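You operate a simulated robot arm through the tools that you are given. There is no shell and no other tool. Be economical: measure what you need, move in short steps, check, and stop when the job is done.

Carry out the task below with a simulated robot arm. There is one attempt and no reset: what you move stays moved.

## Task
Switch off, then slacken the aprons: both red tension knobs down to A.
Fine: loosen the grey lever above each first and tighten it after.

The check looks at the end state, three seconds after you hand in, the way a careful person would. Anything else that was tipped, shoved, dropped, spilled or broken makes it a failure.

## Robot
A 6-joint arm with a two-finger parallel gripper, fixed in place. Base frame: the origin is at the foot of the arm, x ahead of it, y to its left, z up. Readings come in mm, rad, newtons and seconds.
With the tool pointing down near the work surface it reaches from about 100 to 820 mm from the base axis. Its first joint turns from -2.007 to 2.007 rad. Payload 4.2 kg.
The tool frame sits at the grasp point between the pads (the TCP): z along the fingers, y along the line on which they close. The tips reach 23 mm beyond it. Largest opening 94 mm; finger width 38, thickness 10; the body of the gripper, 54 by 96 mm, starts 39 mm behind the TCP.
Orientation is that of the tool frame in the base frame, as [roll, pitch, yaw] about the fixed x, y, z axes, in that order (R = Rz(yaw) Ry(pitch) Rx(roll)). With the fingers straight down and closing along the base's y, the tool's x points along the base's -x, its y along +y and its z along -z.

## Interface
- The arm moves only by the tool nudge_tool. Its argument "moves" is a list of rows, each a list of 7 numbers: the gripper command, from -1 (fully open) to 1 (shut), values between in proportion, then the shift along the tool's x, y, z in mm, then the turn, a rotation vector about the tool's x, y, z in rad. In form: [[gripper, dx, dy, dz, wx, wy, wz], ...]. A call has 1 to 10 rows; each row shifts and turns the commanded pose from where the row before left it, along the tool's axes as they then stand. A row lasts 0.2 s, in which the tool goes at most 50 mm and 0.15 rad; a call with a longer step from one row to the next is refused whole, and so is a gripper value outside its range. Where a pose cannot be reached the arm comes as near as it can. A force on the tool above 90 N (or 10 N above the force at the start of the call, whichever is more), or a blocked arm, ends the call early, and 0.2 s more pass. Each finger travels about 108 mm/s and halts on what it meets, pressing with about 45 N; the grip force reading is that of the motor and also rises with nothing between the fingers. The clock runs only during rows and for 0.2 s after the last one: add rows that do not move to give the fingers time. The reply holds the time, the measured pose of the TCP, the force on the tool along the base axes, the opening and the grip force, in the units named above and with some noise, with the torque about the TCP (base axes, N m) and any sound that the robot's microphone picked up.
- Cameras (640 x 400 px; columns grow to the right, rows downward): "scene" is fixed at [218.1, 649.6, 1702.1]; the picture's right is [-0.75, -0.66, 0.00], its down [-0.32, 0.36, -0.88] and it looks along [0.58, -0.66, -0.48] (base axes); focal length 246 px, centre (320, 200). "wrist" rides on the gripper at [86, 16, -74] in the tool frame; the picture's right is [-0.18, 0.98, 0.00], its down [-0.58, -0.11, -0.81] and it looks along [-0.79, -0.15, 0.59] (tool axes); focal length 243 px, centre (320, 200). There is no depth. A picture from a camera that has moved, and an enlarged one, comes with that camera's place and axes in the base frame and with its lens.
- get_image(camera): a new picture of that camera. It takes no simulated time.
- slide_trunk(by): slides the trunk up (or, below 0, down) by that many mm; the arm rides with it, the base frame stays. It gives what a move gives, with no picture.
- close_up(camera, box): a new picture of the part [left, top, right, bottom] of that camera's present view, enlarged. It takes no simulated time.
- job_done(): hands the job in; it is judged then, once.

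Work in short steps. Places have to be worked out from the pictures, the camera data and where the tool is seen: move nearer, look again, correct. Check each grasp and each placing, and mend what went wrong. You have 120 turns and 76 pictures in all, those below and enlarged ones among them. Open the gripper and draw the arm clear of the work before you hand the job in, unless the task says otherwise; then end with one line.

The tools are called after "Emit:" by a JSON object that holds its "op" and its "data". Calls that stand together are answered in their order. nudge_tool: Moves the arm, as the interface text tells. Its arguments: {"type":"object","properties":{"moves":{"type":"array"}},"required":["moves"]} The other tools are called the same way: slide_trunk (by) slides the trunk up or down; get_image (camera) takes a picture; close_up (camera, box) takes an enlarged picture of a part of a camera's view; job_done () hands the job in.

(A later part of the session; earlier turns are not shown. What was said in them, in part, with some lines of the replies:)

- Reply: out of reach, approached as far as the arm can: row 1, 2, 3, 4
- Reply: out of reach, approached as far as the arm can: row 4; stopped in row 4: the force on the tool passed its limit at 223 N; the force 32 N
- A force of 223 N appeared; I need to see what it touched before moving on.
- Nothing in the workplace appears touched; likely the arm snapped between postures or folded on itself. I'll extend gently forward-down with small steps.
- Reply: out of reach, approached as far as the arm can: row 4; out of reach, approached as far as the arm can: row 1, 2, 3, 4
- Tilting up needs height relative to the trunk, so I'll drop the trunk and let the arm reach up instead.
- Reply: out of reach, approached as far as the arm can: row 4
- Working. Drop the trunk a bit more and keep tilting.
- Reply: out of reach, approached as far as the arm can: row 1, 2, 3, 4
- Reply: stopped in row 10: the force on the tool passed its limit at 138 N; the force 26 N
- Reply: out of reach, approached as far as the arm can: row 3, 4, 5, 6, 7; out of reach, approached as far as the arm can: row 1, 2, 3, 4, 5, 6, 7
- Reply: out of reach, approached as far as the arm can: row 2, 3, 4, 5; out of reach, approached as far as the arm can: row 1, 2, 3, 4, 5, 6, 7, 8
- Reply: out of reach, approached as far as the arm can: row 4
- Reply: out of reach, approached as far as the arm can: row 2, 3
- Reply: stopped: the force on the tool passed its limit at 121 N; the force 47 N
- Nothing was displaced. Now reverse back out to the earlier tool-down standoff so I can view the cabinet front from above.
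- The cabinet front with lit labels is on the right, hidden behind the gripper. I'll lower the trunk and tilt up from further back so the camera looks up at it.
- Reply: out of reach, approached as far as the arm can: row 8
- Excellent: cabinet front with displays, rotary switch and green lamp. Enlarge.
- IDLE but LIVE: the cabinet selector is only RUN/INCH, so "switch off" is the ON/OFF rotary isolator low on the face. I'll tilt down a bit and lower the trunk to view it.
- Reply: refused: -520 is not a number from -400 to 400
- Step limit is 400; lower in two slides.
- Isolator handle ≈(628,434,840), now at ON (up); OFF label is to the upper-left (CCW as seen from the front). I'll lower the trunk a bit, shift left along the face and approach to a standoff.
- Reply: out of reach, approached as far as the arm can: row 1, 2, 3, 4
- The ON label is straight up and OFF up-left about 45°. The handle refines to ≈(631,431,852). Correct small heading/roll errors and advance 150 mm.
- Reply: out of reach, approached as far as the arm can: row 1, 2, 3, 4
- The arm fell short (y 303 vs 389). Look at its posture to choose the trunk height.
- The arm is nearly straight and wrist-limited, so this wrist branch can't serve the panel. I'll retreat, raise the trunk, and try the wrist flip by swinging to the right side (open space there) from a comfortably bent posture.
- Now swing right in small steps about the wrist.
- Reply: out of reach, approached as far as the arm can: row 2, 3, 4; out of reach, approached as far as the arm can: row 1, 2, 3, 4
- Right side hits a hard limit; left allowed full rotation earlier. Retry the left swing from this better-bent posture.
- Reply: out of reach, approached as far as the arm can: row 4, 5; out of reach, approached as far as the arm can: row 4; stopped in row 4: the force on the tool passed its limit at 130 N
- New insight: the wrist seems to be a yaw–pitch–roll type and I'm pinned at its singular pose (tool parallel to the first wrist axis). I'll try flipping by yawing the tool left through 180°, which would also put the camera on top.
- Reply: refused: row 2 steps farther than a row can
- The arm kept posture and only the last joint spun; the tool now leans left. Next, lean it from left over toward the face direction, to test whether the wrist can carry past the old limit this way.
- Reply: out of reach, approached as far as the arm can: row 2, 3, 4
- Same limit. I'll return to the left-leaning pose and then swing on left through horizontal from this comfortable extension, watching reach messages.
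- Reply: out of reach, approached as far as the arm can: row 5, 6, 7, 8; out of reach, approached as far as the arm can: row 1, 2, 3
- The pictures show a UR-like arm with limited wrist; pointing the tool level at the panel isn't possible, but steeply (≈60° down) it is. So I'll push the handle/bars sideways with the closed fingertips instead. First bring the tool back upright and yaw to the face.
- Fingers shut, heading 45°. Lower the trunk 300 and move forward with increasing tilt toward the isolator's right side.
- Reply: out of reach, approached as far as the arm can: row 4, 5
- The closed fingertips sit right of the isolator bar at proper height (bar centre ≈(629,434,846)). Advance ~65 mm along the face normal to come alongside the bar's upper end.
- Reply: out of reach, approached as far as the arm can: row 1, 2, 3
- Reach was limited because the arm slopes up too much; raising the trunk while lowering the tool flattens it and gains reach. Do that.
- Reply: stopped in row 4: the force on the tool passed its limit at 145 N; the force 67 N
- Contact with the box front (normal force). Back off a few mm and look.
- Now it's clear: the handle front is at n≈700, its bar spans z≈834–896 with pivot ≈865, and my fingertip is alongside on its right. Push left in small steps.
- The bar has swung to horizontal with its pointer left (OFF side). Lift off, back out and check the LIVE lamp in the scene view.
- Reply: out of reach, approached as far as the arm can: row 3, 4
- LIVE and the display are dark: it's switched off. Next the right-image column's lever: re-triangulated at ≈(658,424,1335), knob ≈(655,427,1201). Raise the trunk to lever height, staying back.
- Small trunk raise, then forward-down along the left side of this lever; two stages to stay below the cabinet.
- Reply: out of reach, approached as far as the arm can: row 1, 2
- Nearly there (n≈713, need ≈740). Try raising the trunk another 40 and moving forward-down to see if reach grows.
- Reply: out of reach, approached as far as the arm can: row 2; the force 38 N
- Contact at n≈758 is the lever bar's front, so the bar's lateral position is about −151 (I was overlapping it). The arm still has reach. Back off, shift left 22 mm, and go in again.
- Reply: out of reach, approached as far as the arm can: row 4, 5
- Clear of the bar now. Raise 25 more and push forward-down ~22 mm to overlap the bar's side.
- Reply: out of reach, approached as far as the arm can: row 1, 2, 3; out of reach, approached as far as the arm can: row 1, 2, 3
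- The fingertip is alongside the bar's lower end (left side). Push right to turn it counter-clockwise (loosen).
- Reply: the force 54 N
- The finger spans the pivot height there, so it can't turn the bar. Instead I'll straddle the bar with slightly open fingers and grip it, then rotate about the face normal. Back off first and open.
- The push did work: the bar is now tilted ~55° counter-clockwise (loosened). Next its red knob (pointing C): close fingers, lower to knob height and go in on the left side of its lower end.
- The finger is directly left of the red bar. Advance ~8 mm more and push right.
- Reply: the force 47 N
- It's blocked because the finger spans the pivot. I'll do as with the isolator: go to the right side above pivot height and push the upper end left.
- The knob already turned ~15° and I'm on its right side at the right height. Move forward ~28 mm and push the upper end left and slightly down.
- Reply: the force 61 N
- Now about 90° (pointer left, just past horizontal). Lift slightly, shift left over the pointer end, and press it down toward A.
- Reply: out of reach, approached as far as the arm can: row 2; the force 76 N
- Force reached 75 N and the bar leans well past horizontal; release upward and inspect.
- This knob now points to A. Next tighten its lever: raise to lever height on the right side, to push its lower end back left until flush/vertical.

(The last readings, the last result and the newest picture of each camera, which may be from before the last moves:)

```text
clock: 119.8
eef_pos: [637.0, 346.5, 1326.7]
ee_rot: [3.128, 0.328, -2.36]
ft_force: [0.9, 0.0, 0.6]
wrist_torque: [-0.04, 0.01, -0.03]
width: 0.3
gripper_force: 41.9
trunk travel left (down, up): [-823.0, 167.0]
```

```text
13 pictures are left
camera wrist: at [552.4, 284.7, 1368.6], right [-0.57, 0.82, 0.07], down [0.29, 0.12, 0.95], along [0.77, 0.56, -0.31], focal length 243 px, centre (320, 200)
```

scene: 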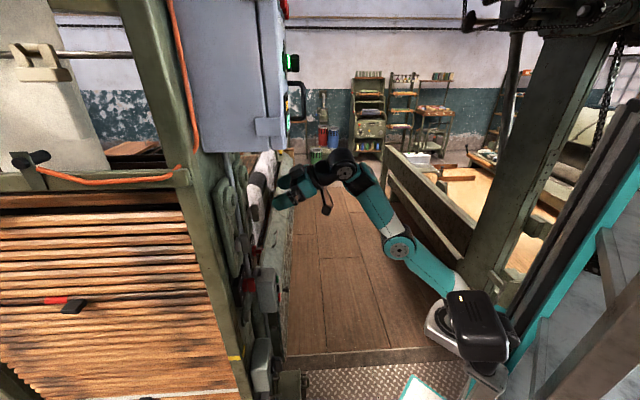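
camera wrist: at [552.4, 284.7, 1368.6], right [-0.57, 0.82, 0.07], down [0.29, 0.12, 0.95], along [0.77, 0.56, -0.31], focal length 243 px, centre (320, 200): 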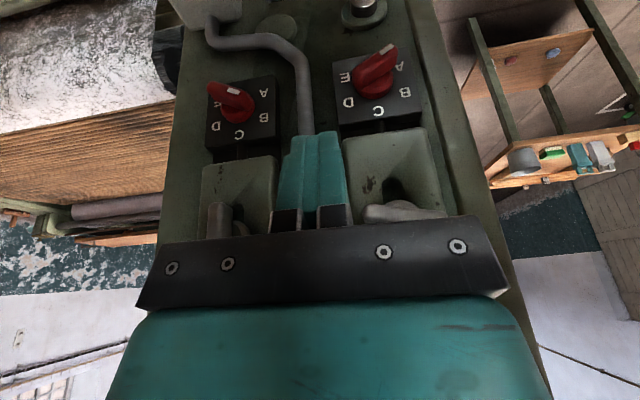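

The lever is actually ~90° over now (horizontal). To bring it back I'll lean the tool to the right (wrist goes left, clear of the cabinet), then press the bar's right end down. Lean and position above it.

Emit:
{"op": "nudge_tool", "data": {"moves": [[1, 0, 0, 0, 0.125, 0, 0], [1, 0, 0, 0, 0.125, 0, 0], [1, 0, 0, 0, 0.125, 0, 0], [1, 0, 0, 0, 0.125, 0, 0], [1, -6, 6, -24, 0, 0, 0], [1, -6, 6, -24, 0, 0, 0], [1, 0, 0, 0, 0, 0, 0]]}}

Emit:
{"op": "get_image", "data": {"camera": "wrist"}}

```text
clock: 121.4
eef_pos: [615.7, 345.9, 1352.3]
ee_rot: [-2.748, 0.335, -2.356]
ft_force: [-0.3, -0.3, 0.1]
wrist_torque: [-0.02, 0.0, -0.01]
width: 0.1
gripper_force: 42.5
out of reach, approached as far as the arm can: row 3, 4, 5, 6
trunk travel left (down, up): [-823.0, 167.0]
```

```text
12 pictures are left
camera wrist: at [513.9, 305.4, 1381.8], right [-0.43, 0.85, -0.3], down [0.06, 0.35, 0.93], along [0.9, 0.39, -0.2], focal length 243 px, centre (320, 200)
```

wrist: 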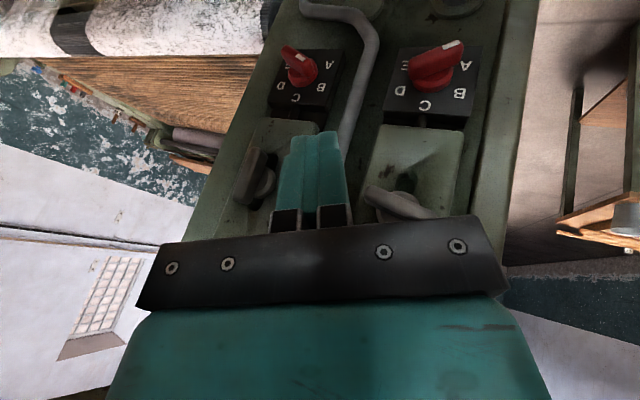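

Lean is fine; bar is horizontal at z≈1329 with its right end at lateral ≈−185. Move forward above that end.

Emit:
{"op": "nudge_tool", "data": {"moves": [[1, -21, 6, 2, 0, 0, 0], [1, -21, 6, 2, 0, 0, 0], [1, -21, 6, 2, 0, 0, 0], [1, 0, 0, 0, 0, 0, 0]]}}

```text
clock: 122.4
eef_pos: [625.5, 341.6, 1341.9]
ee_rot: [-2.736, 0.332, -2.357]
ft_force: [0.5, -0.6, -0.3]
wrist_torque: [-0.01, 0.0, 0.04]
width: 0.2
gripper_force: 42.5
out of reach, approached as far as the arm can: row 1, 2, 3
trunk travel left (down, up): [-823.0, 167.0]
```

Emit:
{"op": "slide_trunk", "data": {"by": 45}}

Emit:
{"op": "nudge_tool", "data": {"moves": [[1, -18, 9, 12, 0, 0, 0], [1, -18, 9, 12, 0, 0, 0], [1, -18, 6, 8, 0, 0, 0], [1, 0, 0, 0, 0, 0, 0]]}}

```text
clock: 123.3
eef_pos: [622.6, 340.9, 1377.6]
ee_rot: [-2.734, 0.319, -2.348]
ft_force: [-0.2, 0.2, 0.5]
wrist_torque: [0.0, -0.02, -0.01]
width: 0.0
gripper_force: 42.8
trunk travel left (down, up): [-868.0, 122.0]
```

```text
clock: 124.3
eef_pos: [623.0, 349.9, 1359.1]
ee_rot: [-2.738, 0.333, -2.361]
ft_force: [-0.5, 0.0, 0.1]
wrist_torque: [0.01, 0.03, 0.04]
width: 0.1
gripper_force: 42.5
out of reach, approached as far as the arm can: row 1, 2, 3
trunk travel left (down, up): [-868.0, 122.0]
```

Lean costs reach. Instead: un-lean and tilt the tool more toward level (lower wrist height), with the trunk raised to give the reach.

Emit:
{"op": "nudge_tool", "data": {"moves": [[1, 6, 7, 18, 0, 0, 0], [1, 0, 0, 0, 0, -0.13, 0], [1, 0, 0, 0, 0, -0.13, 0], [1, 0, 0, 0, -0.13, 0, 0], [1, 0, 0, 0, -0.13, 0, 0], [1, 0, 0, 0, -0.13, 0, 0], [1, 0, 0, 0, 0, 0, 0]]}}

```text
clock: 125.9
eef_pos: [631.8, 358.0, 1343.3]
ee_rot: [-3.13, 0.331, -2.358]
ft_force: [0.1, -1.3, -0.1]
wrist_torque: [-0.01, 0.02, 0.0]
width: 0.0
gripper_force: 42.7
out of reach, approached as far as the arm can: row 1, 2, 3, 4, 5
trunk travel left (down, up): [-868.0, 122.0]
```

Try simply going forward upright above the bar's right end, watching for force against the cabinet.

Emit:
{"op": "nudge_tool", "data": {"moves": [[1, -16, 5, 1, 0, 0, 0], [1, -16, 5, 1, 0, 0, 0], [1, -16, 6, 1, 0, 0, 0], [1, 0, 0, 0, 0, 0, 0]]}}

Emit:
{"op": "get_image", "data": {"camera": "wrist"}}

```text
clock: 126.6
eef_pos: [642.5, 381.3, 1350.4]
ee_rot: [-3.096, 0.306, -2.344]
ft_force: [-57.6, -62.3, 4.6]
wrist_torque: [-0.91, 0.87, -0.14]
width: 0.2
gripper_force: 42.6
trunk travel left (down, up): [-868.0, 122.0]
stopped in row 3: the force on the tool passed its limit at 111 N (the readings are from after the stop); the commanded pose is now the measured one
```

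```text
11 pictures are left
camera wrist: at [556.0, 321.5, 1393.7], right [-0.57, 0.82, 0.01], down [0.27, 0.17, 0.95], along [0.78, 0.54, -0.32], focal length 243 px, centre (320, 200)
```

wrist: 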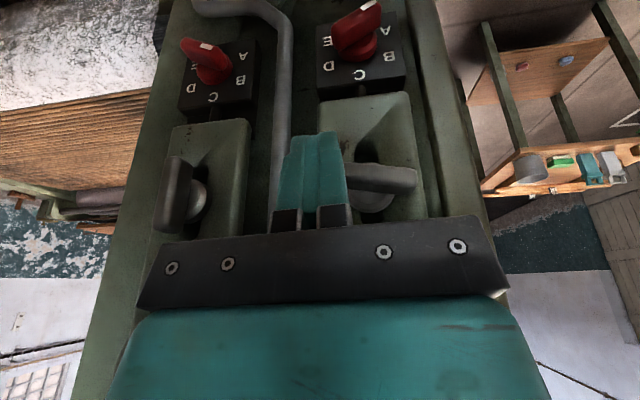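

The tip met the bar's front (bar top slightly higher than assumed). Back off, rise 10 mm, go forward again over it.

Emit:
{"op": "nudge_tool", "data": {"moves": [[1, 8, 0, -3, 0, 0, 0], [1, -3, 2, -10, 0, 0, 0], [1, -12, 2, 4, 0, 0, 0], [1, -14, 0, 5, 0, 0, 0], [1, 0, 0, 0, 0, 0, 0]]}}

```text
clock: 127.5
eef_pos: [639.4, 386.2, 1352.7]
ee_rot: [-3.084, 0.273, -2.325]
ft_force: [-75.5, -55.5, 12.8]
wrist_torque: [-0.59, 1.22, 0.29]
width: 0.0
gripper_force: 42.4
out of reach, approached as far as the arm can: row 4
trunk travel left (down, up): [-868.0, 122.0]
stopped in row 4: the force on the tool passed its limit at 126 N (the readings are from after the stop); the commanded pose is now the measured one
```

Torque shows it's still the tip on the bar, not the cabinet. Rise a further 12 mm.

Emit:
{"op": "nudge_tool", "data": {"moves": [[1, 10, 0, -3, 0, 0, 0], [1, -3, 0, -8, 0, 0, 0], [1, -3, 0, -8, 0, 0, 0], [1, -10, 0, 3, 0, 0, 0], [1, -12, 0, 3, 0, 0, 0], [1, 0, 0, 0, 0, 0, 0]]}}

Emit:
{"op": "get_image", "data": {"camera": "wrist"}}

```text
clock: 128.8
eef_pos: [637.0, 389.1, 1349.6]
ee_rot: [-3.077, 0.222, -2.32]
ft_force: [-60.1, -61.0, 6.6]
wrist_torque: [-0.87, 1.09, -0.09]
width: 0.0
gripper_force: 42.4
out of reach, approached as far as the arm can: row 5
trunk travel left (down, up): [-868.0, 122.0]
stopped in row 6: the force on the tool passed its limit at 110 N (the readings are from after the stop); the commanded pose is now the measured one
```

```text
10 pictures are left
camera wrist: at [554.3, 330.3, 1401.8], right [-0.59, 0.81, -0.02], down [0.31, 0.25, 0.92], along [0.75, 0.53, -0.39], focal length 243 px, centre (320, 200)
```

wrist: 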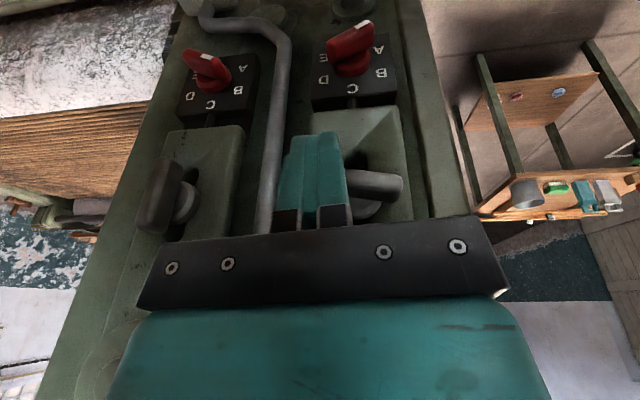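

The arm drifts down at its limit; back off and lift with the trunk instead.

Emit:
{"op": "nudge_tool", "data": {"moves": [[1, 14, 0, -3, 0, 0, 0], [1, 0, 0, 0, 0, 0, 0]]}}

Emit:
{"op": "slide_trunk", "data": {"by": 16}}

Emit:
{"op": "nudge_tool", "data": {"moves": [[1, -14, 0, 4, 0, 0, 0], [1, -14, 0, 4, 0, 0, 0], [1, 0, 0, 0, 0, 0, 0]]}}

```text
clock: 129.4
eef_pos: [632.5, 387.8, 1346.8]
ee_rot: [-3.083, 0.234, -2.323]
ft_force: [0.1, 0.0, 0.6]
wrist_torque: [0.0, 0.02, -0.01]
width: 0.0
gripper_force: 42.7
trunk travel left (down, up): [-868.0, 122.0]
```

```text
clock: 130.1
eef_pos: [631.0, 386.9, 1350.1]
ee_rot: [-3.084, 0.215, -2.317]
ft_force: [0.7, -0.5, 0.6]
wrist_torque: [-0.01, 0.05, 0.04]
width: 0.2
gripper_force: 42.3
trunk travel left (down, up): [-884.0, 106.0]
```

```text
clock: 130.6
eef_pos: [636.0, 391.4, 1348.6]
ee_rot: [-3.074, 0.18, -2.312]
ft_force: [-46.1, -48.6, -3.1]
wrist_torque: [-0.97, 0.92, -0.2]
width: 0.2
gripper_force: 42.7
out of reach, approached as far as the arm can: row 2
trunk travel left (down, up): [-884.0, 106.0]
stopped in row 2: the force on the tool passed its limit at 92 N (the readings are from after the stop); the commanded pose is now the measured one
```

The trunk rise was blocked without tool force, so the wrist housing is touching the cabinet's underside. Relieve it: lower the trunk, back off, and use a left lean (which lowers the wrist) instead.

Emit:
{"op": "slide_trunk", "data": {"by": -35}}

Emit:
{"op": "nudge_tool", "data": {"moves": [[1, 20, -5, -4, 0, 0, 0], [1, 10, -5, -2, 0, 0, 0], [1, 0, 0, 0, -0.12, -0.06, 0], [1, 0, 0, 0, -0.12, -0.06, 0], [1, 0, 0, 0, -0.12, 0, 0], [1, 0, 0, 0, -0.12, 0, 0], [1, 0, 0, 0, 0, 0, 0]]}}

Emit:
{"op": "get_image", "data": {"camera": "wrist"}}

```text
clock: 131.4
eef_pos: [636.7, 395.6, 1312.8]
ee_rot: [-3.073, 0.193, -2.31]
ft_force: [-45.2, -18.8, 13.1]
wrist_torque: [0.12, -0.4, -0.02]
width: 0.0
gripper_force: 42.0
trunk travel left (down, up): [-849.0, 141.0]
```

```text
clock: 133.0
eef_pos: [626.5, 369.7, 1312.3]
ee_rot: [2.724, 0.312, -2.317]
ft_force: [-0.2, 0.1, 1.0]
wrist_torque: [-0.02, -0.01, -0.01]
width: 0.0
gripper_force: 42.2
trunk travel left (down, up): [-849.0, 141.0]
```

```text
9 pictures are left
camera wrist: at [566.7, 281.9, 1355.7], right [-0.62, 0.65, 0.44], down [0.54, -0.04, 0.84], along [0.56, 0.76, -0.33], focal length 243 px, centre (320, 200)
```

wrist: 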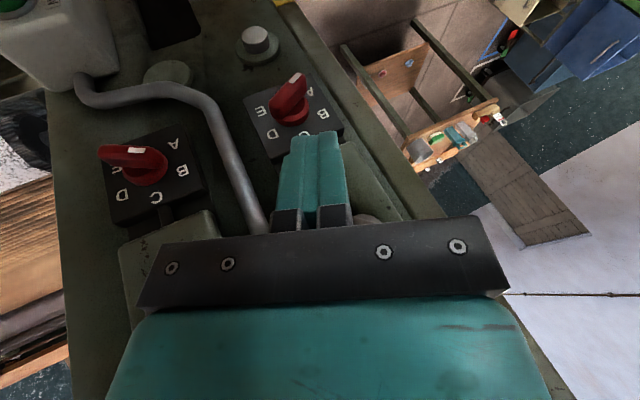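

Left lean achieved with reach intact. Raise 50 with the trunk and look at the lever.

Emit:
{"op": "slide_trunk", "data": {"by": 50}}

Emit:
{"op": "close_up", "data": {"camera": "wrist", "box": [200, 80, 440, 230]}}

```text
clock: 133.9
eef_pos: [627.0, 367.4, 1362.9]
ee_rot: [2.726, 0.315, -2.32]
ft_force: [0.2, -0.3, -0.2]
wrist_torque: [0.03, 0.03, -0.02]
width: 0.1
gripper_force: 42.0
trunk travel left (down, up): [-899.0, 91.0]
```

```text
2.67 times, centred on (320, 155) of wrist
camera zoom: at [566.7, 282.0, 1405.6], right [-0.62, 0.65, 0.43], down [0.54, -0.04, 0.84], along [0.56, 0.76, -0.33], focal length 647 px, centre (320, 320)
```

zoom: 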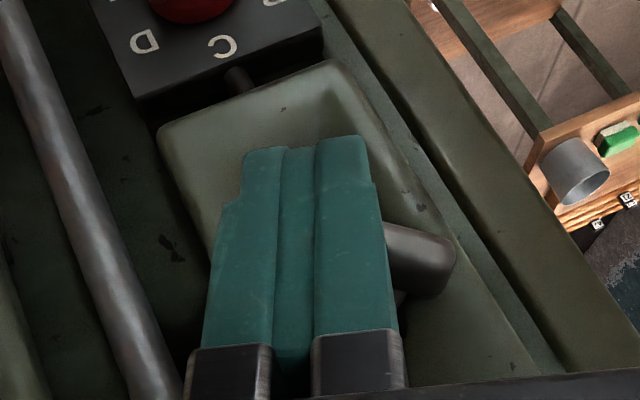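

The drag already turned the bar back to ~45°. Now un-lean, lower, move right, and go in to push its lower end left until flush.

Emit:
{"op": "slide_trunk", "data": {"by": -50}}

Emit:
{"op": "nudge_tool", "data": {"moves": [[1, 0, -10, 0, 0.14, 0, 0], [1, 0, -10, 0, 0.14, 0, 0], [1, 0, -8, 0, 0.13, 0, 0], [1, -5, 0, -12, 0, 0, 0], [1, -14, 0, 5, 0, 0, 0], [1, -14, 0, 5, 0, 0, 0], [1, -10, 0, 4, 0, 0, 0], [1, 0, 0, 0, 0, 0, 0]]}}

```text
clock: 134.9
eef_pos: [627.8, 369.2, 1311.7]
ee_rot: [2.727, 0.314, -2.318]
ft_force: [0.3, -0.9, -0.3]
wrist_torque: [-0.02, 0.05, 0.04]
width: 0.0
gripper_force: 42.8
trunk travel left (down, up): [-849.0, 141.0]
```

```text
clock: 136.7
eef_pos: [675.9, 382.5, 1317.6]
ee_rot: [3.138, 0.311, -2.318]
ft_force: [-1.1, -0.5, -0.5]
wrist_torque: [-0.03, -0.01, -0.03]
width: 0.1
gripper_force: 42.6
trunk travel left (down, up): [-849.0, 141.0]
```

Positioned right of the lower end. Push left gradually.

Emit:
{"op": "nudge_tool", "data": {"moves": [[1, 0, 7, 0, 0, 0, 0], [1, 0, 7, 0, 0, 0, 0], [1, 0, 6, 0, 0, 0, 0], [1, 0, 6, 0, 0, 0, 0], [1, 0, 4, 0, 0, 0, 0], [1, 0, 0, 0, 0, 0, 0]]}}

```text
clock: 138.1
eef_pos: [665.4, 390.2, 1315.5]
ee_rot: [3.134, 0.31, -2.34]
ft_force: [50.9, -56.9, 0.7]
wrist_torque: [1.09, 0.97, -0.72]
width: 0.1
gripper_force: 42.5
trunk travel left (down, up): [-849.0, 141.0]
```

Blocked: torque indicates contact ~19 mm above TCP, i.e. near pivot height, so the bar is still about horizontal. Back off right and take one look.

Emit:
{"op": "nudge_tool", "data": {"moves": [[1, 0, -8, 0, 0, 0, 0], [1, 10, -8, -3, 0, 0, 0], [1, 10, -8, -3, 0, 0, 0], [1, 10, -8, -3, 0, 0, 0], [1, 0, 0, 0, 0, 0, 0]]}}

Emit:
{"op": "close_up", "data": {"camera": "wrist", "box": [300, 80, 460, 240]}}

```text
clock: 139.3
eef_pos: [657.2, 356.7, 1313.6]
ee_rot: [3.137, 0.312, -2.317]
ft_force: [-0.5, 0.1, 0.2]
wrist_torque: [-0.01, 0.04, 0.01]
width: 0.2
gripper_force: 42.9
trunk travel left (down, up): [-849.0, 141.0]
```

```text
2.50 times, centred on (380, 160) of wrist
camera zoom: at [573.2, 291.5, 1357.0], right [-0.6, 0.8, 0.06], down [0.29, 0.15, 0.95], along [0.74, 0.59, -0.32], focal length 606 px, centre (170, 300)
```

zoom: 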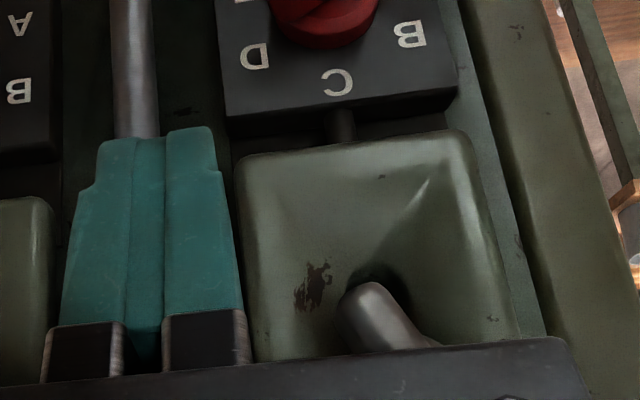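

The bar is now ~40° from vertical, so the push did help. Go in again and continue pushing left.

Emit:
{"op": "nudge_tool", "data": {"moves": [[1, -10, 5, 3, 0, 0, 0], [1, -10, 5, 3, 0, 0, 0], [1, -10, 5, 3, 0, 0, 0], [1, 0, 7, 0, 0, 0, 0], [1, 0, 7, 0, 0, 0, 0], [1, 0, 6, 0, 0, 0, 0], [1, 0, 6, 0, 0, 0, 0], [1, 0, 5, 0, 0, 0, 0], [1, 0, 0, 0, 0, 0, 0]]}}

```text
clock: 141.3
eef_pos: [656.9, 403.1, 1320.1]
ee_rot: [3.139, 0.314, -2.353]
ft_force: [15.3, -52.0, 15.5]
wrist_torque: [0.41, 0.46, -0.3]
width: 0.2
gripper_force: 42.0
trunk travel left (down, up): [-849.0, 141.0]
stopped in row 9: the force on the tool passed its limit at 91 N (the readings are from after the stop); the commanded pose is now the measured one
```

Force rose near where flush contact is expected. Back off and check the bar angle.

Emit:
{"op": "nudge_tool", "data": {"moves": [[1, 0, -8, 0, 0, 0, 0], [1, 10, -8, -3, 0, 0, 0], [1, 10, -12, -3, 0, 0, 0], [1, 10, -12, -3, 0, 0, 0], [1, 0, 0, 0, 0, 0, 0]]}}

Emit:
{"op": "close_up", "data": {"camera": "wrist", "box": [140, 60, 460, 240]}}

```text
clock: 142.5
eef_pos: [657.6, 358.5, 1317.0]
ee_rot: [3.135, 0.313, -2.338]
ft_force: [-0.2, -0.1, -0.7]
wrist_torque: [-0.03, 0.0, 0.04]
width: 0.1
gripper_force: 41.9
trunk travel left (down, up): [-849.0, 141.0]
```

```text
2.00 times, centred on (300, 150) of wrist
camera zoom: at [573.9, 296.1, 1360.3], right [-0.59, 0.81, 0.06], down [0.29, 0.14, 0.95], along [0.76, 0.57, -0.32], focal length 485 px, centre (360, 300)
```

zoom: 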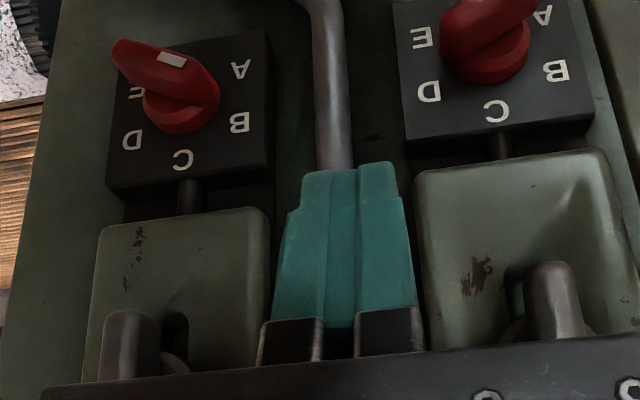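

The right-column lever is upright again. Now the other column (lateral ≈ −295): move right to the left side of its lever, same approach.

Emit:
{"op": "slide_trunk", "data": {"by": 10}}

Emit:
{"op": "nudge_tool", "data": {"moves": [[1, 0, -20, 0, 0, 0, 0], [1, 0, -20, 0, 0, 0, 0], [1, 0, -20, 0, 0, 0, 0], [1, -9, 0, 3, 0, 0, 0], [1, -9, 0, 3, 0, 0, 0], [1, -9, 0, 3, 0, 0, 0], [1, 0, 0, 0, 0, 0, 0]]}}

```text
clock: 143.1
eef_pos: [658.2, 359.7, 1326.5]
ee_rot: [3.136, 0.311, -2.34]
ft_force: [-0.5, -0.4, 0.2]
wrist_torque: [-0.06, 0.01, 0.01]
width: 0.1
gripper_force: 42.4
trunk travel left (down, up): [-859.0, 131.0]
```

```text
clock: 144.7
eef_pos: [718.6, 339.5, 1326.2]
ee_rot: [3.137, 0.313, -2.337]
ft_force: [-12.7, -9.9, -3.8]
wrist_torque: [0.55, -0.66, -0.17]
width: 0.0
gripper_force: 42.4
trunk travel left (down, up): [-859.0, 131.0]
```

Slight contact (body against the conduit). Retreat 5 mm, then push right.

Emit:
{"op": "nudge_tool", "data": {"moves": [[1, 5, 0, -2, 0, 0, 0], [1, 0, -6, 0, 0, 0, 0], [1, 0, -6, 0, 0, 0, 0], [1, 0, -5, 0, 0, 0, 0], [1, 0, -5, 0, 0, 0, 0], [1, 0, -3, 0, 0, 0, 0], [1, 0, 0, 0, 0, 0, 0]]}}

```text
clock: 146.1
eef_pos: [722.4, 331.8, 1326.7]
ee_rot: [3.14, 0.313, -2.304]
ft_force: [-46.3, 16.8, -0.8]
wrist_torque: [-0.32, -0.67, -0.11]
width: 0.0
gripper_force: 42.1
trunk travel left (down, up): [-859.0, 131.0]
stopped in row 7: the force on the tool passed its limit at 91 N (the readings are from after the stop); the commanded pose is now the measured one
```

Emit:
{"op": "nudge_tool", "data": {"moves": [[1, 0, 8, 0, 0, 0, 0], [1, 13, 0, -4, 0, 0, 0], [1, 13, 0, -4, 0, 0, 0], [1, 8, 20, -2, 0, 0, 0], [1, 0, 0, 0, 0, 0, 0]]}}

Emit:
{"op": "close_up", "data": {"camera": "wrist", "box": [140, 60, 460, 240]}}

```text
clock: 147.3
eef_pos: [683.6, 322.2, 1324.1]
ee_rot: [3.138, 0.311, -2.318]
ft_force: [1.2, -0.5, 0.3]
wrist_torque: [-0.01, -0.02, 0.02]
width: 0.0
gripper_force: 42.4
trunk travel left (down, up): [-859.0, 131.0]
```

```text
2.00 times, centred on (300, 150) of wrist
camera zoom: at [601.3, 256.0, 1367.6], right [-0.6, 0.8, 0.06], down [0.29, 0.15, 0.94], along [0.74, 0.59, -0.32], focal length 485 px, centre (360, 300)
```

zoom: 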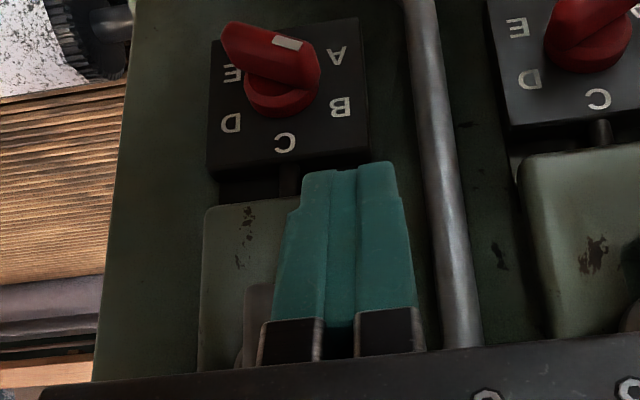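

This lever stayed upright because the finger overlapped the bar along its whole height. I'll use a shallow overlap (n≈733) so only the bar's lower end is touched, then push right.

Emit:
{"op": "nudge_tool", "data": {"moves": [[1, 0, -9, 0, 0, 0, 0], [1, 0, -8, 0, 0, 0, 0], [1, -10, 0, 3, 0, 0, 0], [1, -10, 0, 3, 0, 0, 0], [1, 0, -6, 0, 0, 0, 0], [1, 0, -6, 0, 0, 0, 0], [1, 0, -6, 0, 0, 0, 0], [1, 0, -6, 0, 0, 0, 0], [1, 0, 0, 0, 0, 0, 0]]}}

```text
clock: 149.1
eef_pos: [716.0, 324.0, 1325.1]
ee_rot: [3.139, 0.308, -2.279]
ft_force: [-46.8, 14.1, 0.1]
wrist_torque: [-0.21, -0.56, 0.42]
width: 0.0
gripper_force: 42.6
trunk travel left (down, up): [-859.0, 131.0]
stopped in row 8: the force on the tool passed its limit at 95 N (the readings are from after the stop); the commanded pose is now the measured one
```

Contact is at z≈1338 (the finger widens upward). Lower by 22 mm and use less overlap so only the bar's bottom is touched.

Emit:
{"op": "nudge_tool", "data": {"moves": [[1, 0, 8, 0, 0, 0, 0], [1, 8, 0, -3, 0, 0, 0]]}}

Emit:
{"op": "slide_trunk", "data": {"by": -22}}

Emit:
{"op": "nudge_tool", "data": {"moves": [[1, 0, -6, 0, 0, 0, 0], [1, 0, -6, 0, 0, 0, 0], [1, 0, -6, 0, 0, 0, 0], [1, 0, -6, 0, 0, 0, 0], [1, 0, -6, 0, 0, 0, 0], [1, 0, 0, 0, 0, 0, 0]]}}

```text
clock: 149.7
eef_pos: [715.4, 313.9, 1322.5]
ee_rot: [3.138, 0.304, -2.301]
ft_force: [0.5, -0.9, 0.1]
wrist_torque: [0.04, 0.04, 0.06]
width: 0.2
gripper_force: 42.2
trunk travel left (down, up): [-859.0, 131.0]
```

```text
clock: 150.3
eef_pos: [711.0, 318.5, 1307.0]
ee_rot: [3.138, 0.318, -2.291]
ft_force: [1.7, 2.9, 36.1]
wrist_torque: [-0.04, -0.79, 0.13]
width: 0.0
gripper_force: 42.2
trunk travel left (down, up): [-837.0, 153.0]
```

```text
clock: 151.8
eef_pos: [731.7, 297.7, 1307.3]
ee_rot: [3.141, 0.315, -2.288]
ft_force: [-23.3, 3.4, 31.9]
wrist_torque: [0.49, -1.71, 0.46]
width: 0.0
gripper_force: 42.4
trunk travel left (down, up): [-837.0, 153.0]
```

The finger moved right freely past the pivot with an upward reaction, so the bar has turned. Back off and look.

Emit:
{"op": "nudge_tool", "data": {"moves": [[1, -2, 0, -6, 0, 0, 0], [1, 12, 0, -4, 0, 0, 0], [1, 12, -10, -4, 0, 0, 0], [1, 0, -20, 0, 0, 0, 0], [1, 0, 0, 0, 0, 0, 0]]}}

Emit:
{"op": "close_up", "data": {"camera": "wrist", "box": [140, 60, 460, 240]}}

```text
clock: 152.9
eef_pos: [740.5, 261.2, 1308.1]
ee_rot: [3.136, 0.307, -2.29]
ft_force: [-0.8, 0.1, 0.4]
wrist_torque: [-0.01, 0.0, 0.05]
width: 0.2
gripper_force: 42.8
trunk travel left (down, up): [-837.0, 153.0]
```

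```text
2.00 times, centred on (300, 150) of wrist
camera zoom: at [659.9, 192.9, 1352.4], right [-0.62, 0.78, 0.06], down [0.29, 0.16, 0.94], along [0.73, 0.61, -0.33], focal length 485 px, centre (360, 300)
```

zoom: 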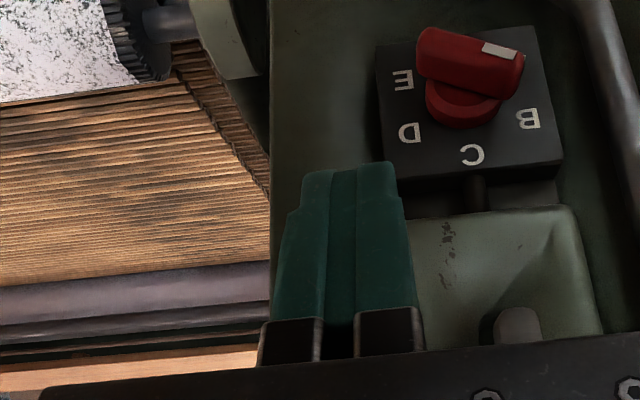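

The bar is still upright; geometry says the gripper body's lower edge interfered. Correct window: TCP z≈1313, n≈726 from the left side. Reposition and push right.

Emit:
{"op": "slide_trunk", "data": {"by": 6}}

Emit:
{"op": "nudge_tool", "data": {"moves": [[1, 3, 24, -1, 0, 0, 0], [1, 0, 24, 0, 0, 0, 0], [1, 0, 22, 0, 0, 0, 0], [1, -9, 0, 3, 0, 0, 0], [1, -9, 0, 3, 0, 0, 0], [1, 0, 0, 0, 0, 0, 0]]}}

```text
clock: 153.5
eef_pos: [739.9, 261.0, 1314.6]
ee_rot: [3.135, 0.307, -2.292]
ft_force: [0.0, 0.4, -0.7]
wrist_torque: [0.01, 0.0, 0.02]
width: 0.0
gripper_force: 42.2
trunk travel left (down, up): [-843.0, 147.0]
```

```text
clock: 154.9
eef_pos: [696.4, 321.1, 1314.4]
ee_rot: [3.136, 0.308, -2.29]
ft_force: [-0.5, 0.1, -1.2]
wrist_torque: [0.0, 0.03, -0.02]
width: 0.0
gripper_force: 41.9
trunk travel left (down, up): [-843.0, 147.0]
```

Emit:
{"op": "nudge_tool", "data": {"moves": [[1, -7, 0, 2, 0, 0, 0], [1, 0, -7, 0, 0, 0, 0], [1, 0, -7, 0, 0, 0, 0], [1, 0, -6, 0, 0, 0, 0], [1, 0, -6, 0, 0, 0, 0], [1, 0, -6, 0, 0, 0, 0], [1, 0, -6, 0, 0, 0, 0], [1, 0, 0, 0, 0, 0, 0]]}}

```text
clock: 156.7
eef_pos: [730.8, 299.2, 1314.8]
ee_rot: [3.139, 0.305, -2.29]
ft_force: [-13.1, -7.3, -2.3]
wrist_torque: [-0.18, 0.01, 0.01]
width: 0.2
gripper_force: 41.8
trunk travel left (down, up): [-843.0, 147.0]
```

Emit:
{"op": "nudge_tool", "data": {"moves": [[1, 12, 0, -4, 0, 0, 0], [1, 12, 0, -4, 0, 0, 0], [1, 0, 25, 0, 0, 0, 0], [1, 0, 25, 0, 0, 0, 0], [1, 0, 15, 0, 0, 0, 0]]}}

Emit:
{"op": "close_up", "data": {"camera": "wrist", "box": [140, 60, 460, 240]}}

```text
clock: 157.9
eef_pos: [666.6, 323.3, 1316.7]
ee_rot: [3.137, 0.307, -2.291]
ft_force: [-0.3, 0.5, 0.6]
wrist_torque: [0.0, 0.05, -0.02]
width: 0.0
gripper_force: 42.4
trunk travel left (down, up): [-843.0, 147.0]
```

```text
2.00 times, centred on (300, 150) of wrist
camera zoom: at [586.2, 254.7, 1360.2], right [-0.62, 0.78, 0.06], down [0.29, 0.16, 0.94], along [0.73, 0.61, -0.32], focal length 485 px, centre (360, 300)
```

zoom: 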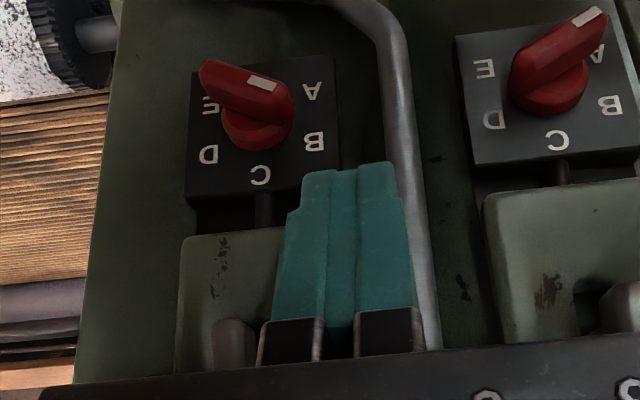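

The bar is still upright; the tapered finger slips or wedges. I'll lean the tool to the right (~0.36) so only its lowest corner touches the bar's bottom end, and push again.

Emit:
{"op": "nudge_tool", "data": {"moves": [[1, 0, 0, 0, 0.12, 0, 0], [1, 0, 0, 0, 0.12, 0, 0], [1, 0, 0, 0, 0.12, 0, 0], [1, 0, -18, 7, 0, 0, 0], [1, -12, 1, 3, 0, 0, 0], [1, -12, 1, 3, 0, 0, 0], [1, -11, 1, 3, 0, 0, 0], [1, 0, 0, 0, 0, 0, 0]]}}

```text
clock: 159.7
eef_pos: [672.2, 307.0, 1325.5]
ee_rot: [-2.79, 0.302, -2.292]
ft_force: [-0.3, 0.2, 0.5]
wrist_torque: [0.01, 0.03, -0.03]
width: 0.0
gripper_force: 43.1
out of reach, approached as far as the arm can: row 3, 4, 5, 6, 7
trunk travel left (down, up): [-843.0, 147.0]
```

Right lean costs too much reach. New reasoning: the finger widens upward, so a deep push contacts the bar's top; pushing left from its right side will therefore turn it counter-clockwise. Un-lean and go to the right side.

Emit:
{"op": "nudge_tool", "data": {"moves": [[1, 0, 0, 0, -0.12, 0, 0], [1, 0, 0, 0, -0.12, 0, 0], [1, 0, 0, 0, -0.11, 0, 0], [1, 0, -24, 0, 0, 0, 0], [1, 0, -24, 0, 0, 0, 0], [1, 0, -22, 0, 0, 0, 0], [1, 0, 0, 0, 0, 0, 0]]}}

Emit:
{"op": "nudge_tool", "data": {"moves": [[1, -15, 0, 5, 0, 0, 0], [1, -15, 0, 5, 0, 0, 0], [1, -12, 0, 4, 0, 0, 0], [1, 0, 0, 0, 0, 0, 0]]}}

```text
clock: 161.3
eef_pos: [726.6, 265.2, 1323.5]
ee_rot: [-3.136, 0.308, -2.29]
ft_force: [0.7, -0.6, -0.4]
wrist_torque: [-0.02, -0.01, 0.01]
width: 0.0
gripper_force: 42.8
trunk travel left (down, up): [-843.0, 147.0]
```

```text
clock: 162.3
eef_pos: [752.5, 294.8, 1325.3]
ee_rot: [-3.141, 0.311, -2.291]
ft_force: [-0.4, -0.6, 0.7]
wrist_torque: [0.0, 0.01, 0.01]
width: 0.0
gripper_force: 42.7
out of reach, approached as far as the arm can: row 3
trunk travel left (down, up): [-843.0, 147.0]
```

In position (n≈740, lateral −324). Push left.

Emit:
{"op": "nudge_tool", "data": {"moves": [[1, 0, 6, 0, 0, 0, 0], [1, 0, 5, 0, 0, 0, 0], [1, 0, 5, 0, 0, 0, 0], [1, 0, 5, 0, 0, 0, 0], [1, 0, 5, 0, 0, 0, 0], [1, 0, 0, 0, 0, 0, 0]]}}

```text
clock: 163.7
eef_pos: [745.4, 302.0, 1323.3]
ee_rot: [3.14, 0.306, -2.32]
ft_force: [60.6, -43.1, 4.8]
wrist_torque: [0.45, 0.65, -1.35]
width: 0.0
gripper_force: 41.8
trunk travel left (down, up): [-843.0, 147.0]
```

Contact is again at pivot height. Ease off, raise 22 mm so the finger's corner is above the pivot, and push left again.

Emit:
{"op": "nudge_tool", "data": {"moves": [[1, 0, -8, 0, 0, 0, 0], [1, 0, -6, 0, 0, 0, 0]]}}

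Emit:
{"op": "slide_trunk", "data": {"by": 23}}

Emit:
{"op": "nudge_tool", "data": {"moves": [[1, 0, 6, 0, 0, 0, 0], [1, 0, 5, 0, 0, 0, 0], [1, 0, 5, 0, 0, 0, 0], [1, 0, 5, 0, 0, 0, 0], [1, 0, 4, 0, 0, 0, 0], [1, 0, 0, 0, 0, 0, 0]]}}

```text
clock: 164.3
eef_pos: [745.6, 301.9, 1322.6]
ee_rot: [-3.137, 0.308, -2.29]
ft_force: [13.9, -27.1, 1.7]
wrist_torque: [0.14, 0.06, -0.43]
width: 0.0
gripper_force: 42.5
trunk travel left (down, up): [-843.0, 147.0]
```

```text
clock: 165.0
eef_pos: [746.3, 304.2, 1345.8]
ee_rot: [-3.137, 0.305, -2.29]
ft_force: [12.3, -8.2, -9.8]
wrist_torque: [-0.35, -0.13, -0.42]
width: 0.2
gripper_force: 42.4
trunk travel left (down, up): [-866.0, 124.0]
```

```text
clock: 166.2
eef_pos: [745.1, 303.6, 1345.9]
ee_rot: [-3.14, 0.305, -2.341]
ft_force: [55.3, -34.2, -2.9]
wrist_torque: [-0.48, -0.65, -0.59]
width: 0.0
gripper_force: 42.7
trunk travel left (down, up): [-866.0, 124.0]
stopped in row 6: the force on the tool passed its limit at 92 N (the readings are from after the stop); the commanded pose is now the measured one
```

At the pivot height it won't turn. What actually turned the other lever was the fingers opening while retreating with shallow overlap. I'll replicate exactly that on the left side of this bar.

Emit:
{"op": "nudge_tool", "data": {"moves": [[1, 0, -8, 0, 0, 0, 0], [1, 15, 0, -5, 0, 0, 0], [1, 15, 0, -5, 0, 0, 0], [1, 10, 15, -3, 0, 0, 0], [1, 0, 25, 0, 0, 0, 0], [1, 0, 20, 0, 0, 0, 0], [1, 0, 0, 0, 0, 0, 0]]}}

Emit:
{"op": "slide_trunk", "data": {"by": -20}}

```text
clock: 167.8
eef_pos: [668.9, 320.2, 1350.6]
ee_rot: [-3.137, 0.308, -2.319]
ft_force: [-0.6, 0.9, 0.1]
wrist_torque: [-0.05, -0.02, -0.01]
width: 0.1
gripper_force: 42.7
trunk travel left (down, up): [-866.0, 124.0]
```

```text
clock: 168.5
eef_pos: [669.0, 320.1, 1330.1]
ee_rot: [-3.137, 0.308, -2.32]
ft_force: [0.2, -0.4, -0.6]
wrist_torque: [-0.02, -0.02, 0.0]
width: 0.0
gripper_force: 42.6
trunk travel left (down, up): [-846.0, 144.0]
```

Emit:
{"op": "nudge_tool", "data": {"moves": [[1, 0, -14, 0, 0, 0, 0], [1, 1, -13, 4, 0, 0, 0], [1, -12, 0, 4, 0, 0, 0], [1, -12, 0, 4, 0, 0, 0], [1, -11, 0, 3, 0, 0, 0], [1, 0, -9, 0, 0, 0, 0], [1, 0, 0, 0, 0, 0, 0]]}}

```text
clock: 170.1
eef_pos: [717.7, 327.2, 1325.4]
ee_rot: [-3.137, 0.308, -2.308]
ft_force: [-35.7, 18.4, -4.3]
wrist_torque: [-0.06, -0.36, 0.34]
width: 0.1
gripper_force: 42.5
trunk travel left (down, up): [-846.0, 144.0]
```

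Now open the fingers while retreating, as happened before.

Emit:
{"op": "nudge_tool", "data": {"moves": [[1, 7, 2, -2, 0, 0, 0], [0.3, 7, 0, -2, 0, 0, 0], [0.3, 0, 0, 0, 0, 0, 0], [0.1, 3, 0, -1, 0, 0, 0], [0.1, 0, 0, 0, 0, 0, 0]]}}

Emit:
{"op": "close_up", "data": {"camera": "wrist", "box": [180, 80, 420, 240]}}

```text
clock: 171.3
eef_pos: [708.6, 310.1, 1326.4]
ee_rot: [-3.136, 0.308, -2.32]
ft_force: [0.4, 0.8, 0.1]
wrist_torque: [0.03, -0.03, -0.01]
width: 42.3
gripper_force: 0.1
trunk travel left (down, up): [-846.0, 144.0]
```

```text
2.50 times, centred on (300, 160) of wrist
camera zoom: at [623.5, 245.6, 1369.9], right [-0.6, 0.8, 0.05], down [0.29, 0.16, 0.94], along [0.75, 0.58, -0.32], focal length 606 px, centre (370, 300)
```

zoom: 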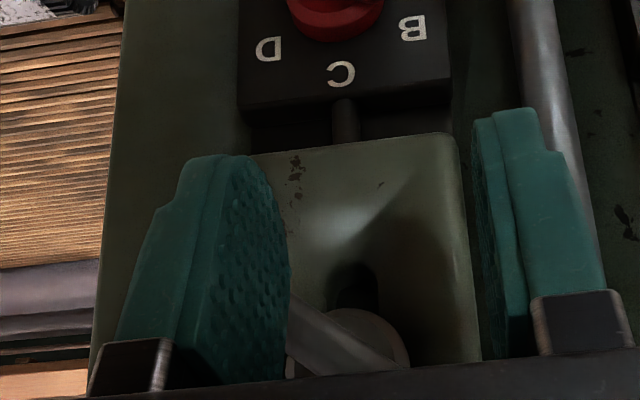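

This lever is now ~55° counter-clockwise (loosened). Back off, close, and lower to its knob, positioning above the pointer end (left of pivot).

Emit:
{"op": "nudge_tool", "data": {"moves": [[0.1, 14, 0, -4, 0, 0, 0], [0.1, 14, 0, -4, 0, 0, 0], [1, 0, 6, 0, 0, 0, 0], [1, 0, 6, 0, 0, 0, 0], [1, 0, 0, 0, 0, 0, 0]]}}

Emit:
{"op": "slide_trunk", "data": {"by": -84}}

Emit:
{"op": "nudge_tool", "data": {"moves": [[1, -14, 0, 5, 0, 0, 0], [1, -14, 0, 5, 0, 0, 0], [1, -13, 0, 4, 0, 0, 0], [1, -5, 0, 2, 0, 0, 0], [1, 0, 0, 0, 0, 0, 0]]}}

```text
clock: 172.5
eef_pos: [681.2, 300.0, 1326.3]
ee_rot: [-3.135, 0.307, -2.32]
ft_force: [-0.7, -0.2, 0.5]
wrist_torque: [0.01, 0.04, 0.0]
width: 0.2
gripper_force: 42.2
out of reach, approached as far as the arm can: row 2
trunk travel left (down, up): [-846.0, 144.0]
```

```text
clock: 173.7
eef_pos: [681.9, 299.6, 1243.1]
ee_rot: [-3.136, 0.307, -2.318]
ft_force: [-0.2, -0.3, -0.3]
wrist_torque: [0.01, 0.01, -0.05]
width: 0.0
gripper_force: 42.9
trunk travel left (down, up): [-762.0, 228.0]
```

```text
clock: 174.9
eef_pos: [713.4, 335.1, 1240.9]
ee_rot: [-3.135, 0.307, -2.319]
ft_force: [-0.4, 0.7, 0.2]
wrist_torque: [0.0, 0.02, 0.0]
width: 0.0
gripper_force: 42.4
trunk travel left (down, up): [-762.0, 228.0]
```

Press down on the pointer end until the stop/force like the first knob.

Emit:
{"op": "nudge_tool", "data": {"moves": [[1, 2, -4, 7, 0, 0, 0], [1, 2, 0, 7, 0, 0, 0], [1, 2, 0, 6, 0, 0, 0], [1, 1, 0, 4, 0, 0, 0], [1, 1, 0, 4, 0, 0, 0], [1, 0, 0, 2, 0, 0, 0], [1, 0, 0, 0, 0, 0, 0]]}}

```text
clock: 176.5
eef_pos: [711.3, 338.9, 1214.8]
ee_rot: [-3.133, 0.313, -2.308]
ft_force: [-48.1, 16.6, 22.6]
wrist_torque: [0.41, 0.62, 0.33]
width: 0.1
gripper_force: 42.2
trunk travel left (down, up): [-762.0, 228.0]
```

The finger slid off the pointer's end. Raise, shift right 9 mm, press again.

Emit:
{"op": "nudge_tool", "data": {"moves": [[1, -5, 0, -14, 0, 0, 0], [1, -4, 0, -12, 0, 0, 0], [1, 0, -11, 0, 0, 0, 0], [1, 3, 0, 9, 0, 0, 0], [1, 3, 0, 9, 0, 0, 0], [1, 2, 0, 5, 0, 0, 0], [1, 1, 0, 4, 0, 0, 0], [1, 0, 0, 0, 0, 0, 0]]}}

Emit:
{"op": "close_up", "data": {"camera": "wrist", "box": [180, 60, 420, 220]}}

```text
clock: 177.8
eef_pos: [720.0, 334.9, 1238.1]
ee_rot: [-3.131, 0.351, -2.3]
ft_force: [-33.4, -0.8, 25.0]
wrist_torque: [-0.06, 0.39, -0.01]
width: 0.0
gripper_force: 42.2
trunk travel left (down, up): [-762.0, 228.0]
stopped in row 6: the force on the tool passed its limit at 91 N (the readings are from after the stop); the commanded pose is now the measured one
```

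```text
2.50 times, centred on (300, 140) of wrist
camera zoom: at [634.9, 267.7, 1277.2], right [-0.61, 0.79, 0.05], down [0.25, 0.13, 0.96], along [0.75, 0.6, -0.28], focal length 606 px, centre (370, 350)
```

zoom: 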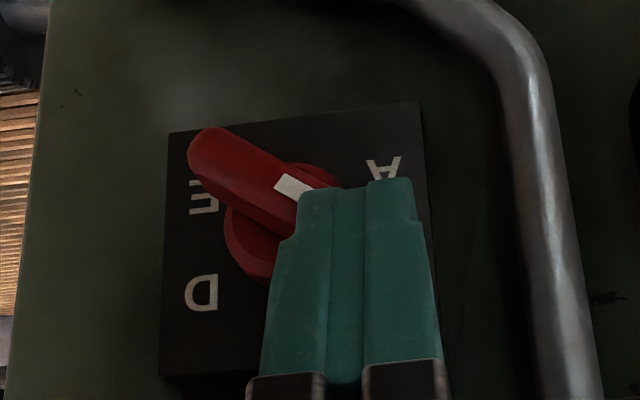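

The knob still points to B; my press met its tip and hit the force limit. Shift right a little for a squarer contact and press again in small steps.

Emit:
{"op": "nudge_tool", "data": {"moves": [[1, -2, 0, -6, 0, 0, 0], [1, 0, -7, 0, 0, 0, 0], [1, 1, 0, 4, 0, 0, 0], [1, 1, 0, 4, 0, 0, 0], [1, 1, 0, 4, 0, 0, 0], [1, 1, 0, 4, 0, 0, 0], [1, 1, 0, 4, 0, 0, 0], [1, 1, 0, 4, 0, 0, 0], [1, 0, 0, 0, 0, 0, 0]]}}

```text
clock: 179.1
eef_pos: [719.3, 334.3, 1238.4]
ee_rot: [-3.128, 0.365, -2.294]
ft_force: [-75.1, -34.3, 5.4]
wrist_torque: [1.53, -5.25, -2.24]
width: 0.1
gripper_force: 42.4
trunk travel left (down, up): [-762.0, 228.0]
stopped in row 6: the force on the tool passed its limit at 91 N (the readings are from after the stop); the commanded pose is now the measured one
```

Torque shows the gripper body pressing on the lever above (z≈1300). Retreat ~11 mm in n and press again with shallower overlap.

Emit:
{"op": "nudge_tool", "data": {"moves": [[1, 12, 0, -6, 0, 0, 0], [1, 0, -3, 0, 0, 0.05, 0], [1, 1, 0, 5, 0, 0, 0], [1, 1, 0, 5, 0, 0, 0], [1, 1, 0, 5, 0, 0, 0], [1, 1, 0, 5, 0, 0, 0], [1, 1, 0, 4, 0, 0, 0], [1, 1, 0, 4, 0, 0, 0], [1, 0, 0, 0, 0, 0, 0]]}}

```text
clock: 181.1
eef_pos: [712.8, 336.5, 1211.2]
ee_rot: [-3.13, 0.316, -2.276]
ft_force: [-75.1, 23.9, 15.9]
wrist_torque: [0.46, 0.98, 0.62]
width: 0.0
gripper_force: 42.1
trunk travel left (down, up): [-762.0, 228.0]
```

Emit:
{"op": "nudge_tool", "data": {"moves": [[1, 0, 8, 0, 0, 0, 0], [1, 13, 8, -5, 0, 0, 0], [1, 13, 15, -5, 0, 0, 0], [1, 0, 15, 0, 0, 0, 0], [1, 0, 0, 0, 0, 0, 0]]}}

Emit:
{"op": "close_up", "data": {"camera": "wrist", "box": [120, 40, 440, 240]}}

```text
clock: 182.3
eef_pos: [669.2, 338.9, 1207.3]
ee_rot: [-3.133, 0.31, -2.298]
ft_force: [0.1, -0.7, -0.6]
wrist_torque: [0.02, -0.01, -0.02]
width: 0.0
gripper_force: 42.6
trunk travel left (down, up): [-762.0, 228.0]
```

```text
2.00 times, centred on (280, 140) of wrist
camera zoom: at [586.8, 272.9, 1250.5], right [-0.61, 0.79, 0.05], down [0.28, 0.16, 0.95], along [0.74, 0.6, -0.32], focal length 485 px, centre (400, 320)
```

zoom: 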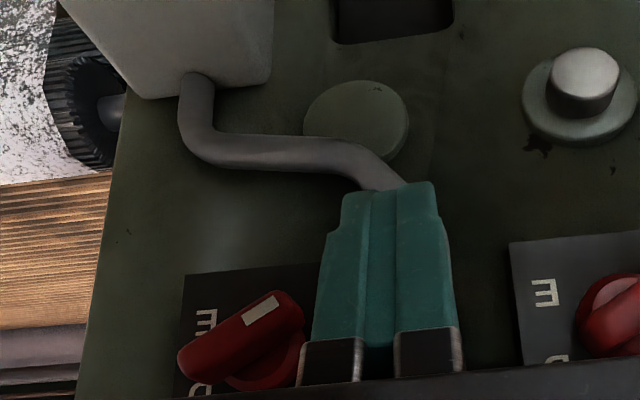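

The knob now points to A (same slope as the first). Now tighten this lever: move to its right side at lever height, first doing the downward drag on its right end.

Emit:
{"op": "nudge_tool", "data": {"moves": [[1, 18, 0, -6, 0, 0, 0], [1, 0, -22, 0, 0, 0, 0], [1, 0, -22, 0, 0, 0, 0], [1, 0, -22, 0, 0, 0, 0], [1, 0, -21, 0, 0, 0, 0], [1, 0, 0, 0, 0, 0, 0]]}}

Emit:
{"op": "slide_trunk", "data": {"by": 138}}

Emit:
{"op": "nudge_tool", "data": {"moves": [[1, -12, 0, 4, 0, 0, 0], [1, -10, 0, 3, 0, 0, 0], [1, -8, 0, 2, 0, 0, 0], [1, -6, 0, 2, 0, 0, 0], [1, -4, 0, 1, 0, 0, 0]]}}

```text
clock: 183.7
eef_pos: [730.1, 276.4, 1213.4]
ee_rot: [-3.133, 0.312, -2.298]
ft_force: [0.3, 0.5, -0.7]
wrist_torque: [0.04, 0.01, -0.01]
width: 0.0
gripper_force: 42.0
out of reach, approached as far as the arm can: row 1
trunk travel left (down, up): [-762.0, 228.0]
```

```text
clock: 185.3
eef_pos: [729.9, 275.0, 1351.4]
ee_rot: [-3.132, 0.307, -2.299]
ft_force: [0.0, 0.6, -0.4]
wrist_torque: [0.0, 0.0, -0.05]
width: 0.1
gripper_force: 42.3
trunk travel left (down, up): [-900.0, 90.0]
```

```text
clock: 186.6
eef_pos: [755.2, 301.8, 1352.8]
ee_rot: [-3.128, 0.301, -2.298]
ft_force: [-35.5, -40.9, -8.5]
wrist_torque: [-0.37, -0.4, 0.22]
width: 0.1
gripper_force: 42.2
trunk travel left (down, up): [-900.0, 90.0]
```

I'm in deep above the bar's right end. Relieve a little, then lower 35 mm to press that end down.

Emit:
{"op": "nudge_tool", "data": {"moves": [[1, 6, 0, -2, 0, 0, 0], [1, 0, 0, 0, 0, 0, 0]]}}

Emit:
{"op": "slide_trunk", "data": {"by": -36}}

Emit:
{"op": "nudge_tool", "data": {"moves": [[1, 0, -8, 0, 0, 0, 0], [1, 0, -9, 0, 0, 0, 0], [1, 0, 6, 0, 0, 0, 0], [1, 0, 6, 0, 0, 0, 0], [1, 0, 6, 0, 0, 0, 0], [1, 0, 6, 0, 0, 0, 0], [1, 0, 5, 0, 0, 0, 0], [1, 0, 0, 0, 0, 0, 0]]}}

```text
clock: 187.2
eef_pos: [755.0, 302.6, 1352.5]
ee_rot: [-3.136, 0.314, -2.302]
ft_force: [9.3, -7.5, 2.7]
wrist_torque: [-0.11, -0.17, -0.34]
width: 0.0
gripper_force: 41.6
trunk travel left (down, up): [-900.0, 90.0]
```

```text
clock: 187.9
eef_pos: [752.4, 302.6, 1320.2]
ee_rot: [-3.131, 0.318, -2.298]
ft_force: [5.1, 3.9, 27.1]
wrist_torque: [0.28, 0.53, -0.17]
width: 0.0
gripper_force: 42.6
trunk travel left (down, up): [-864.0, 126.0]
```

```text
clock: 189.8
eef_pos: [752.5, 299.8, 1319.5]
ee_rot: [-3.134, 0.318, -2.322]
ft_force: [49.1, -46.6, 40.4]
wrist_torque: [1.62, 1.23, -0.53]
width: 0.0
gripper_force: 41.8
trunk travel left (down, up): [-864.0, 126.0]
```

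That is about the flush offset (−23…−25 from the pivot). Back off and use the last picture to verify.

Emit:
{"op": "nudge_tool", "data": {"moves": [[1, 0, -8, 0, 0, 0, 0], [1, 12, -10, -4, 0, 0, 0], [1, 12, -10, -4, 0, 0, 0], [1, 10, -8, -3, 0, 0, 0], [1, 0, 0, 0, 0, 0, 0]]}}

Emit:
{"op": "close_up", "data": {"camera": "wrist", "box": [280, 40, 600, 240]}}

```text
clock: 190.9
eef_pos: [747.3, 258.2, 1317.6]
ee_rot: [-3.133, 0.308, -2.299]
ft_force: [0.2, 0.1, 0.4]
wrist_torque: [0.04, 0.02, 0.01]
width: 0.0
gripper_force: 42.2
trunk travel left (down, up): [-864.0, 126.0]
```

```text
refused: no pictures are left
```

No pictures remain, so I compare by feel: when this bar was upright, a 73 N push stopped at lateral −313.5; now it stopped at −320, so it's not fully upright. Push again, a bit lower, from the right.

Emit:
{"op": "nudge_tool", "data": {"moves": [[1, -11, 4, 4, 0, 0, 0], [1, -12, 4, 4, 0, 0, 0], [1, -11, 3, 4, 0, 0, 0], [1, 0, 6, 0, 0, 0, 0], [1, 0, 6, 0, 0, 0, 0], [1, 0, 6, 0, 0, 0, 0], [1, 0, 6, 0, 0, 0, 0], [1, 0, 5, 0, 0, 0, 0], [1, 0, 0, 0, 0, 0, 0]]}}

```text
clock: 192.9
eef_pos: [746.7, 300.8, 1317.3]
ee_rot: [-3.132, 0.313, -2.317]
ft_force: [21.7, -56.7, 16.0]
wrist_torque: [1.41, 0.39, -0.59]
width: 0.0
gripper_force: 42.4
trunk travel left (down, up): [-864.0, 126.0]
```

Improving (−315 at 55 N). Push a little further from here.

Emit:
{"op": "nudge_tool", "data": {"moves": [[1, 0, 4, 0, 0, 0, 0], [1, 0, 3, 0, 0, 0, 0], [1, 0, 0, 0, 0, 0, 0]]}}

```text
clock: 193.8
eef_pos: [746.0, 300.0, 1319.2]
ee_rot: [-3.138, 0.318, -2.326]
ft_force: [56.5, -51.7, 35.5]
wrist_torque: [1.46, 1.28, -1.11]
width: 0.3
gripper_force: 42.0
trunk travel left (down, up): [-864.0, 126.0]
```

Now it stops at −315 with contact above the pivot, matching the upright flush state. Retreat, open the gripper and draw clear.

Emit:
{"op": "nudge_tool", "data": {"moves": [[1, 0, -8, 0, 0, 0, 0], [1, 12, -6, -4, 0, 0, 0], [1, 15, 0, -4, 0, 0, 0], [0.5, 25, 0, 0, 0, 0.02, 0], [0, 30, 0, 5, 0, 0.03, 0], [-1, 30, 0, 5, 0, 0.03, 0], [-1, 25, 0, 5, 0, 0, 0], [-1, 0, 0, 0, 0, 0, 0]]}}

```text
clock: 195.6
eef_pos: [717.8, 258.7, 1302.1]
ee_rot: [-3.131, 0.227, -2.301]
ft_force: [-0.1, 0.4, 1.5]
wrist_torque: [0.0, -0.02, -0.01]
width: 94.0
gripper_force: 0.1
out of reach, approached as far as the arm can: row 4, 5, 6, 7
trunk travel left (down, up): [-864.0, 126.0]
```

Emit:
{"op": "nudge_tool", "data": {"moves": [[-1, 20, 0, -10, 0, 0, 0], [-1, 20, 0, -10, 0, 0, 0], [-1, 20, 0, -5, 0, 0.03, 0], [-1, 0, 0, 0, 0, 0, 0]]}}

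```text
clock: 196.6
eef_pos: [711.3, 235.2, 1331.1]
ee_rot: [-3.134, 0.198, -2.301]
ft_force: [0.4, 0.8, -0.8]
wrist_torque: [0.02, 0.02, -0.03]
width: 93.8
gripper_force: 0.0
out of reach, approached as far as the arm can: row 1, 2, 3
trunk travel left (down, up): [-864.0, 126.0]
```

The gripper is open and clear of the panel (about 50 mm from the levers, no forces). Handing in.

Emit:
{"op": "job_done", "data": {}}

```text
The job is handed in.
```

The isolator is off (the LIVE lamp went out) and both red knobs are at A. Both grey levers were loosened first and pushed back upright afterwards; I had no pictures left to check the second one, so I judged it by feel. The gripper also bumped the cabinet's underside a few times, with nothing visibly moved.
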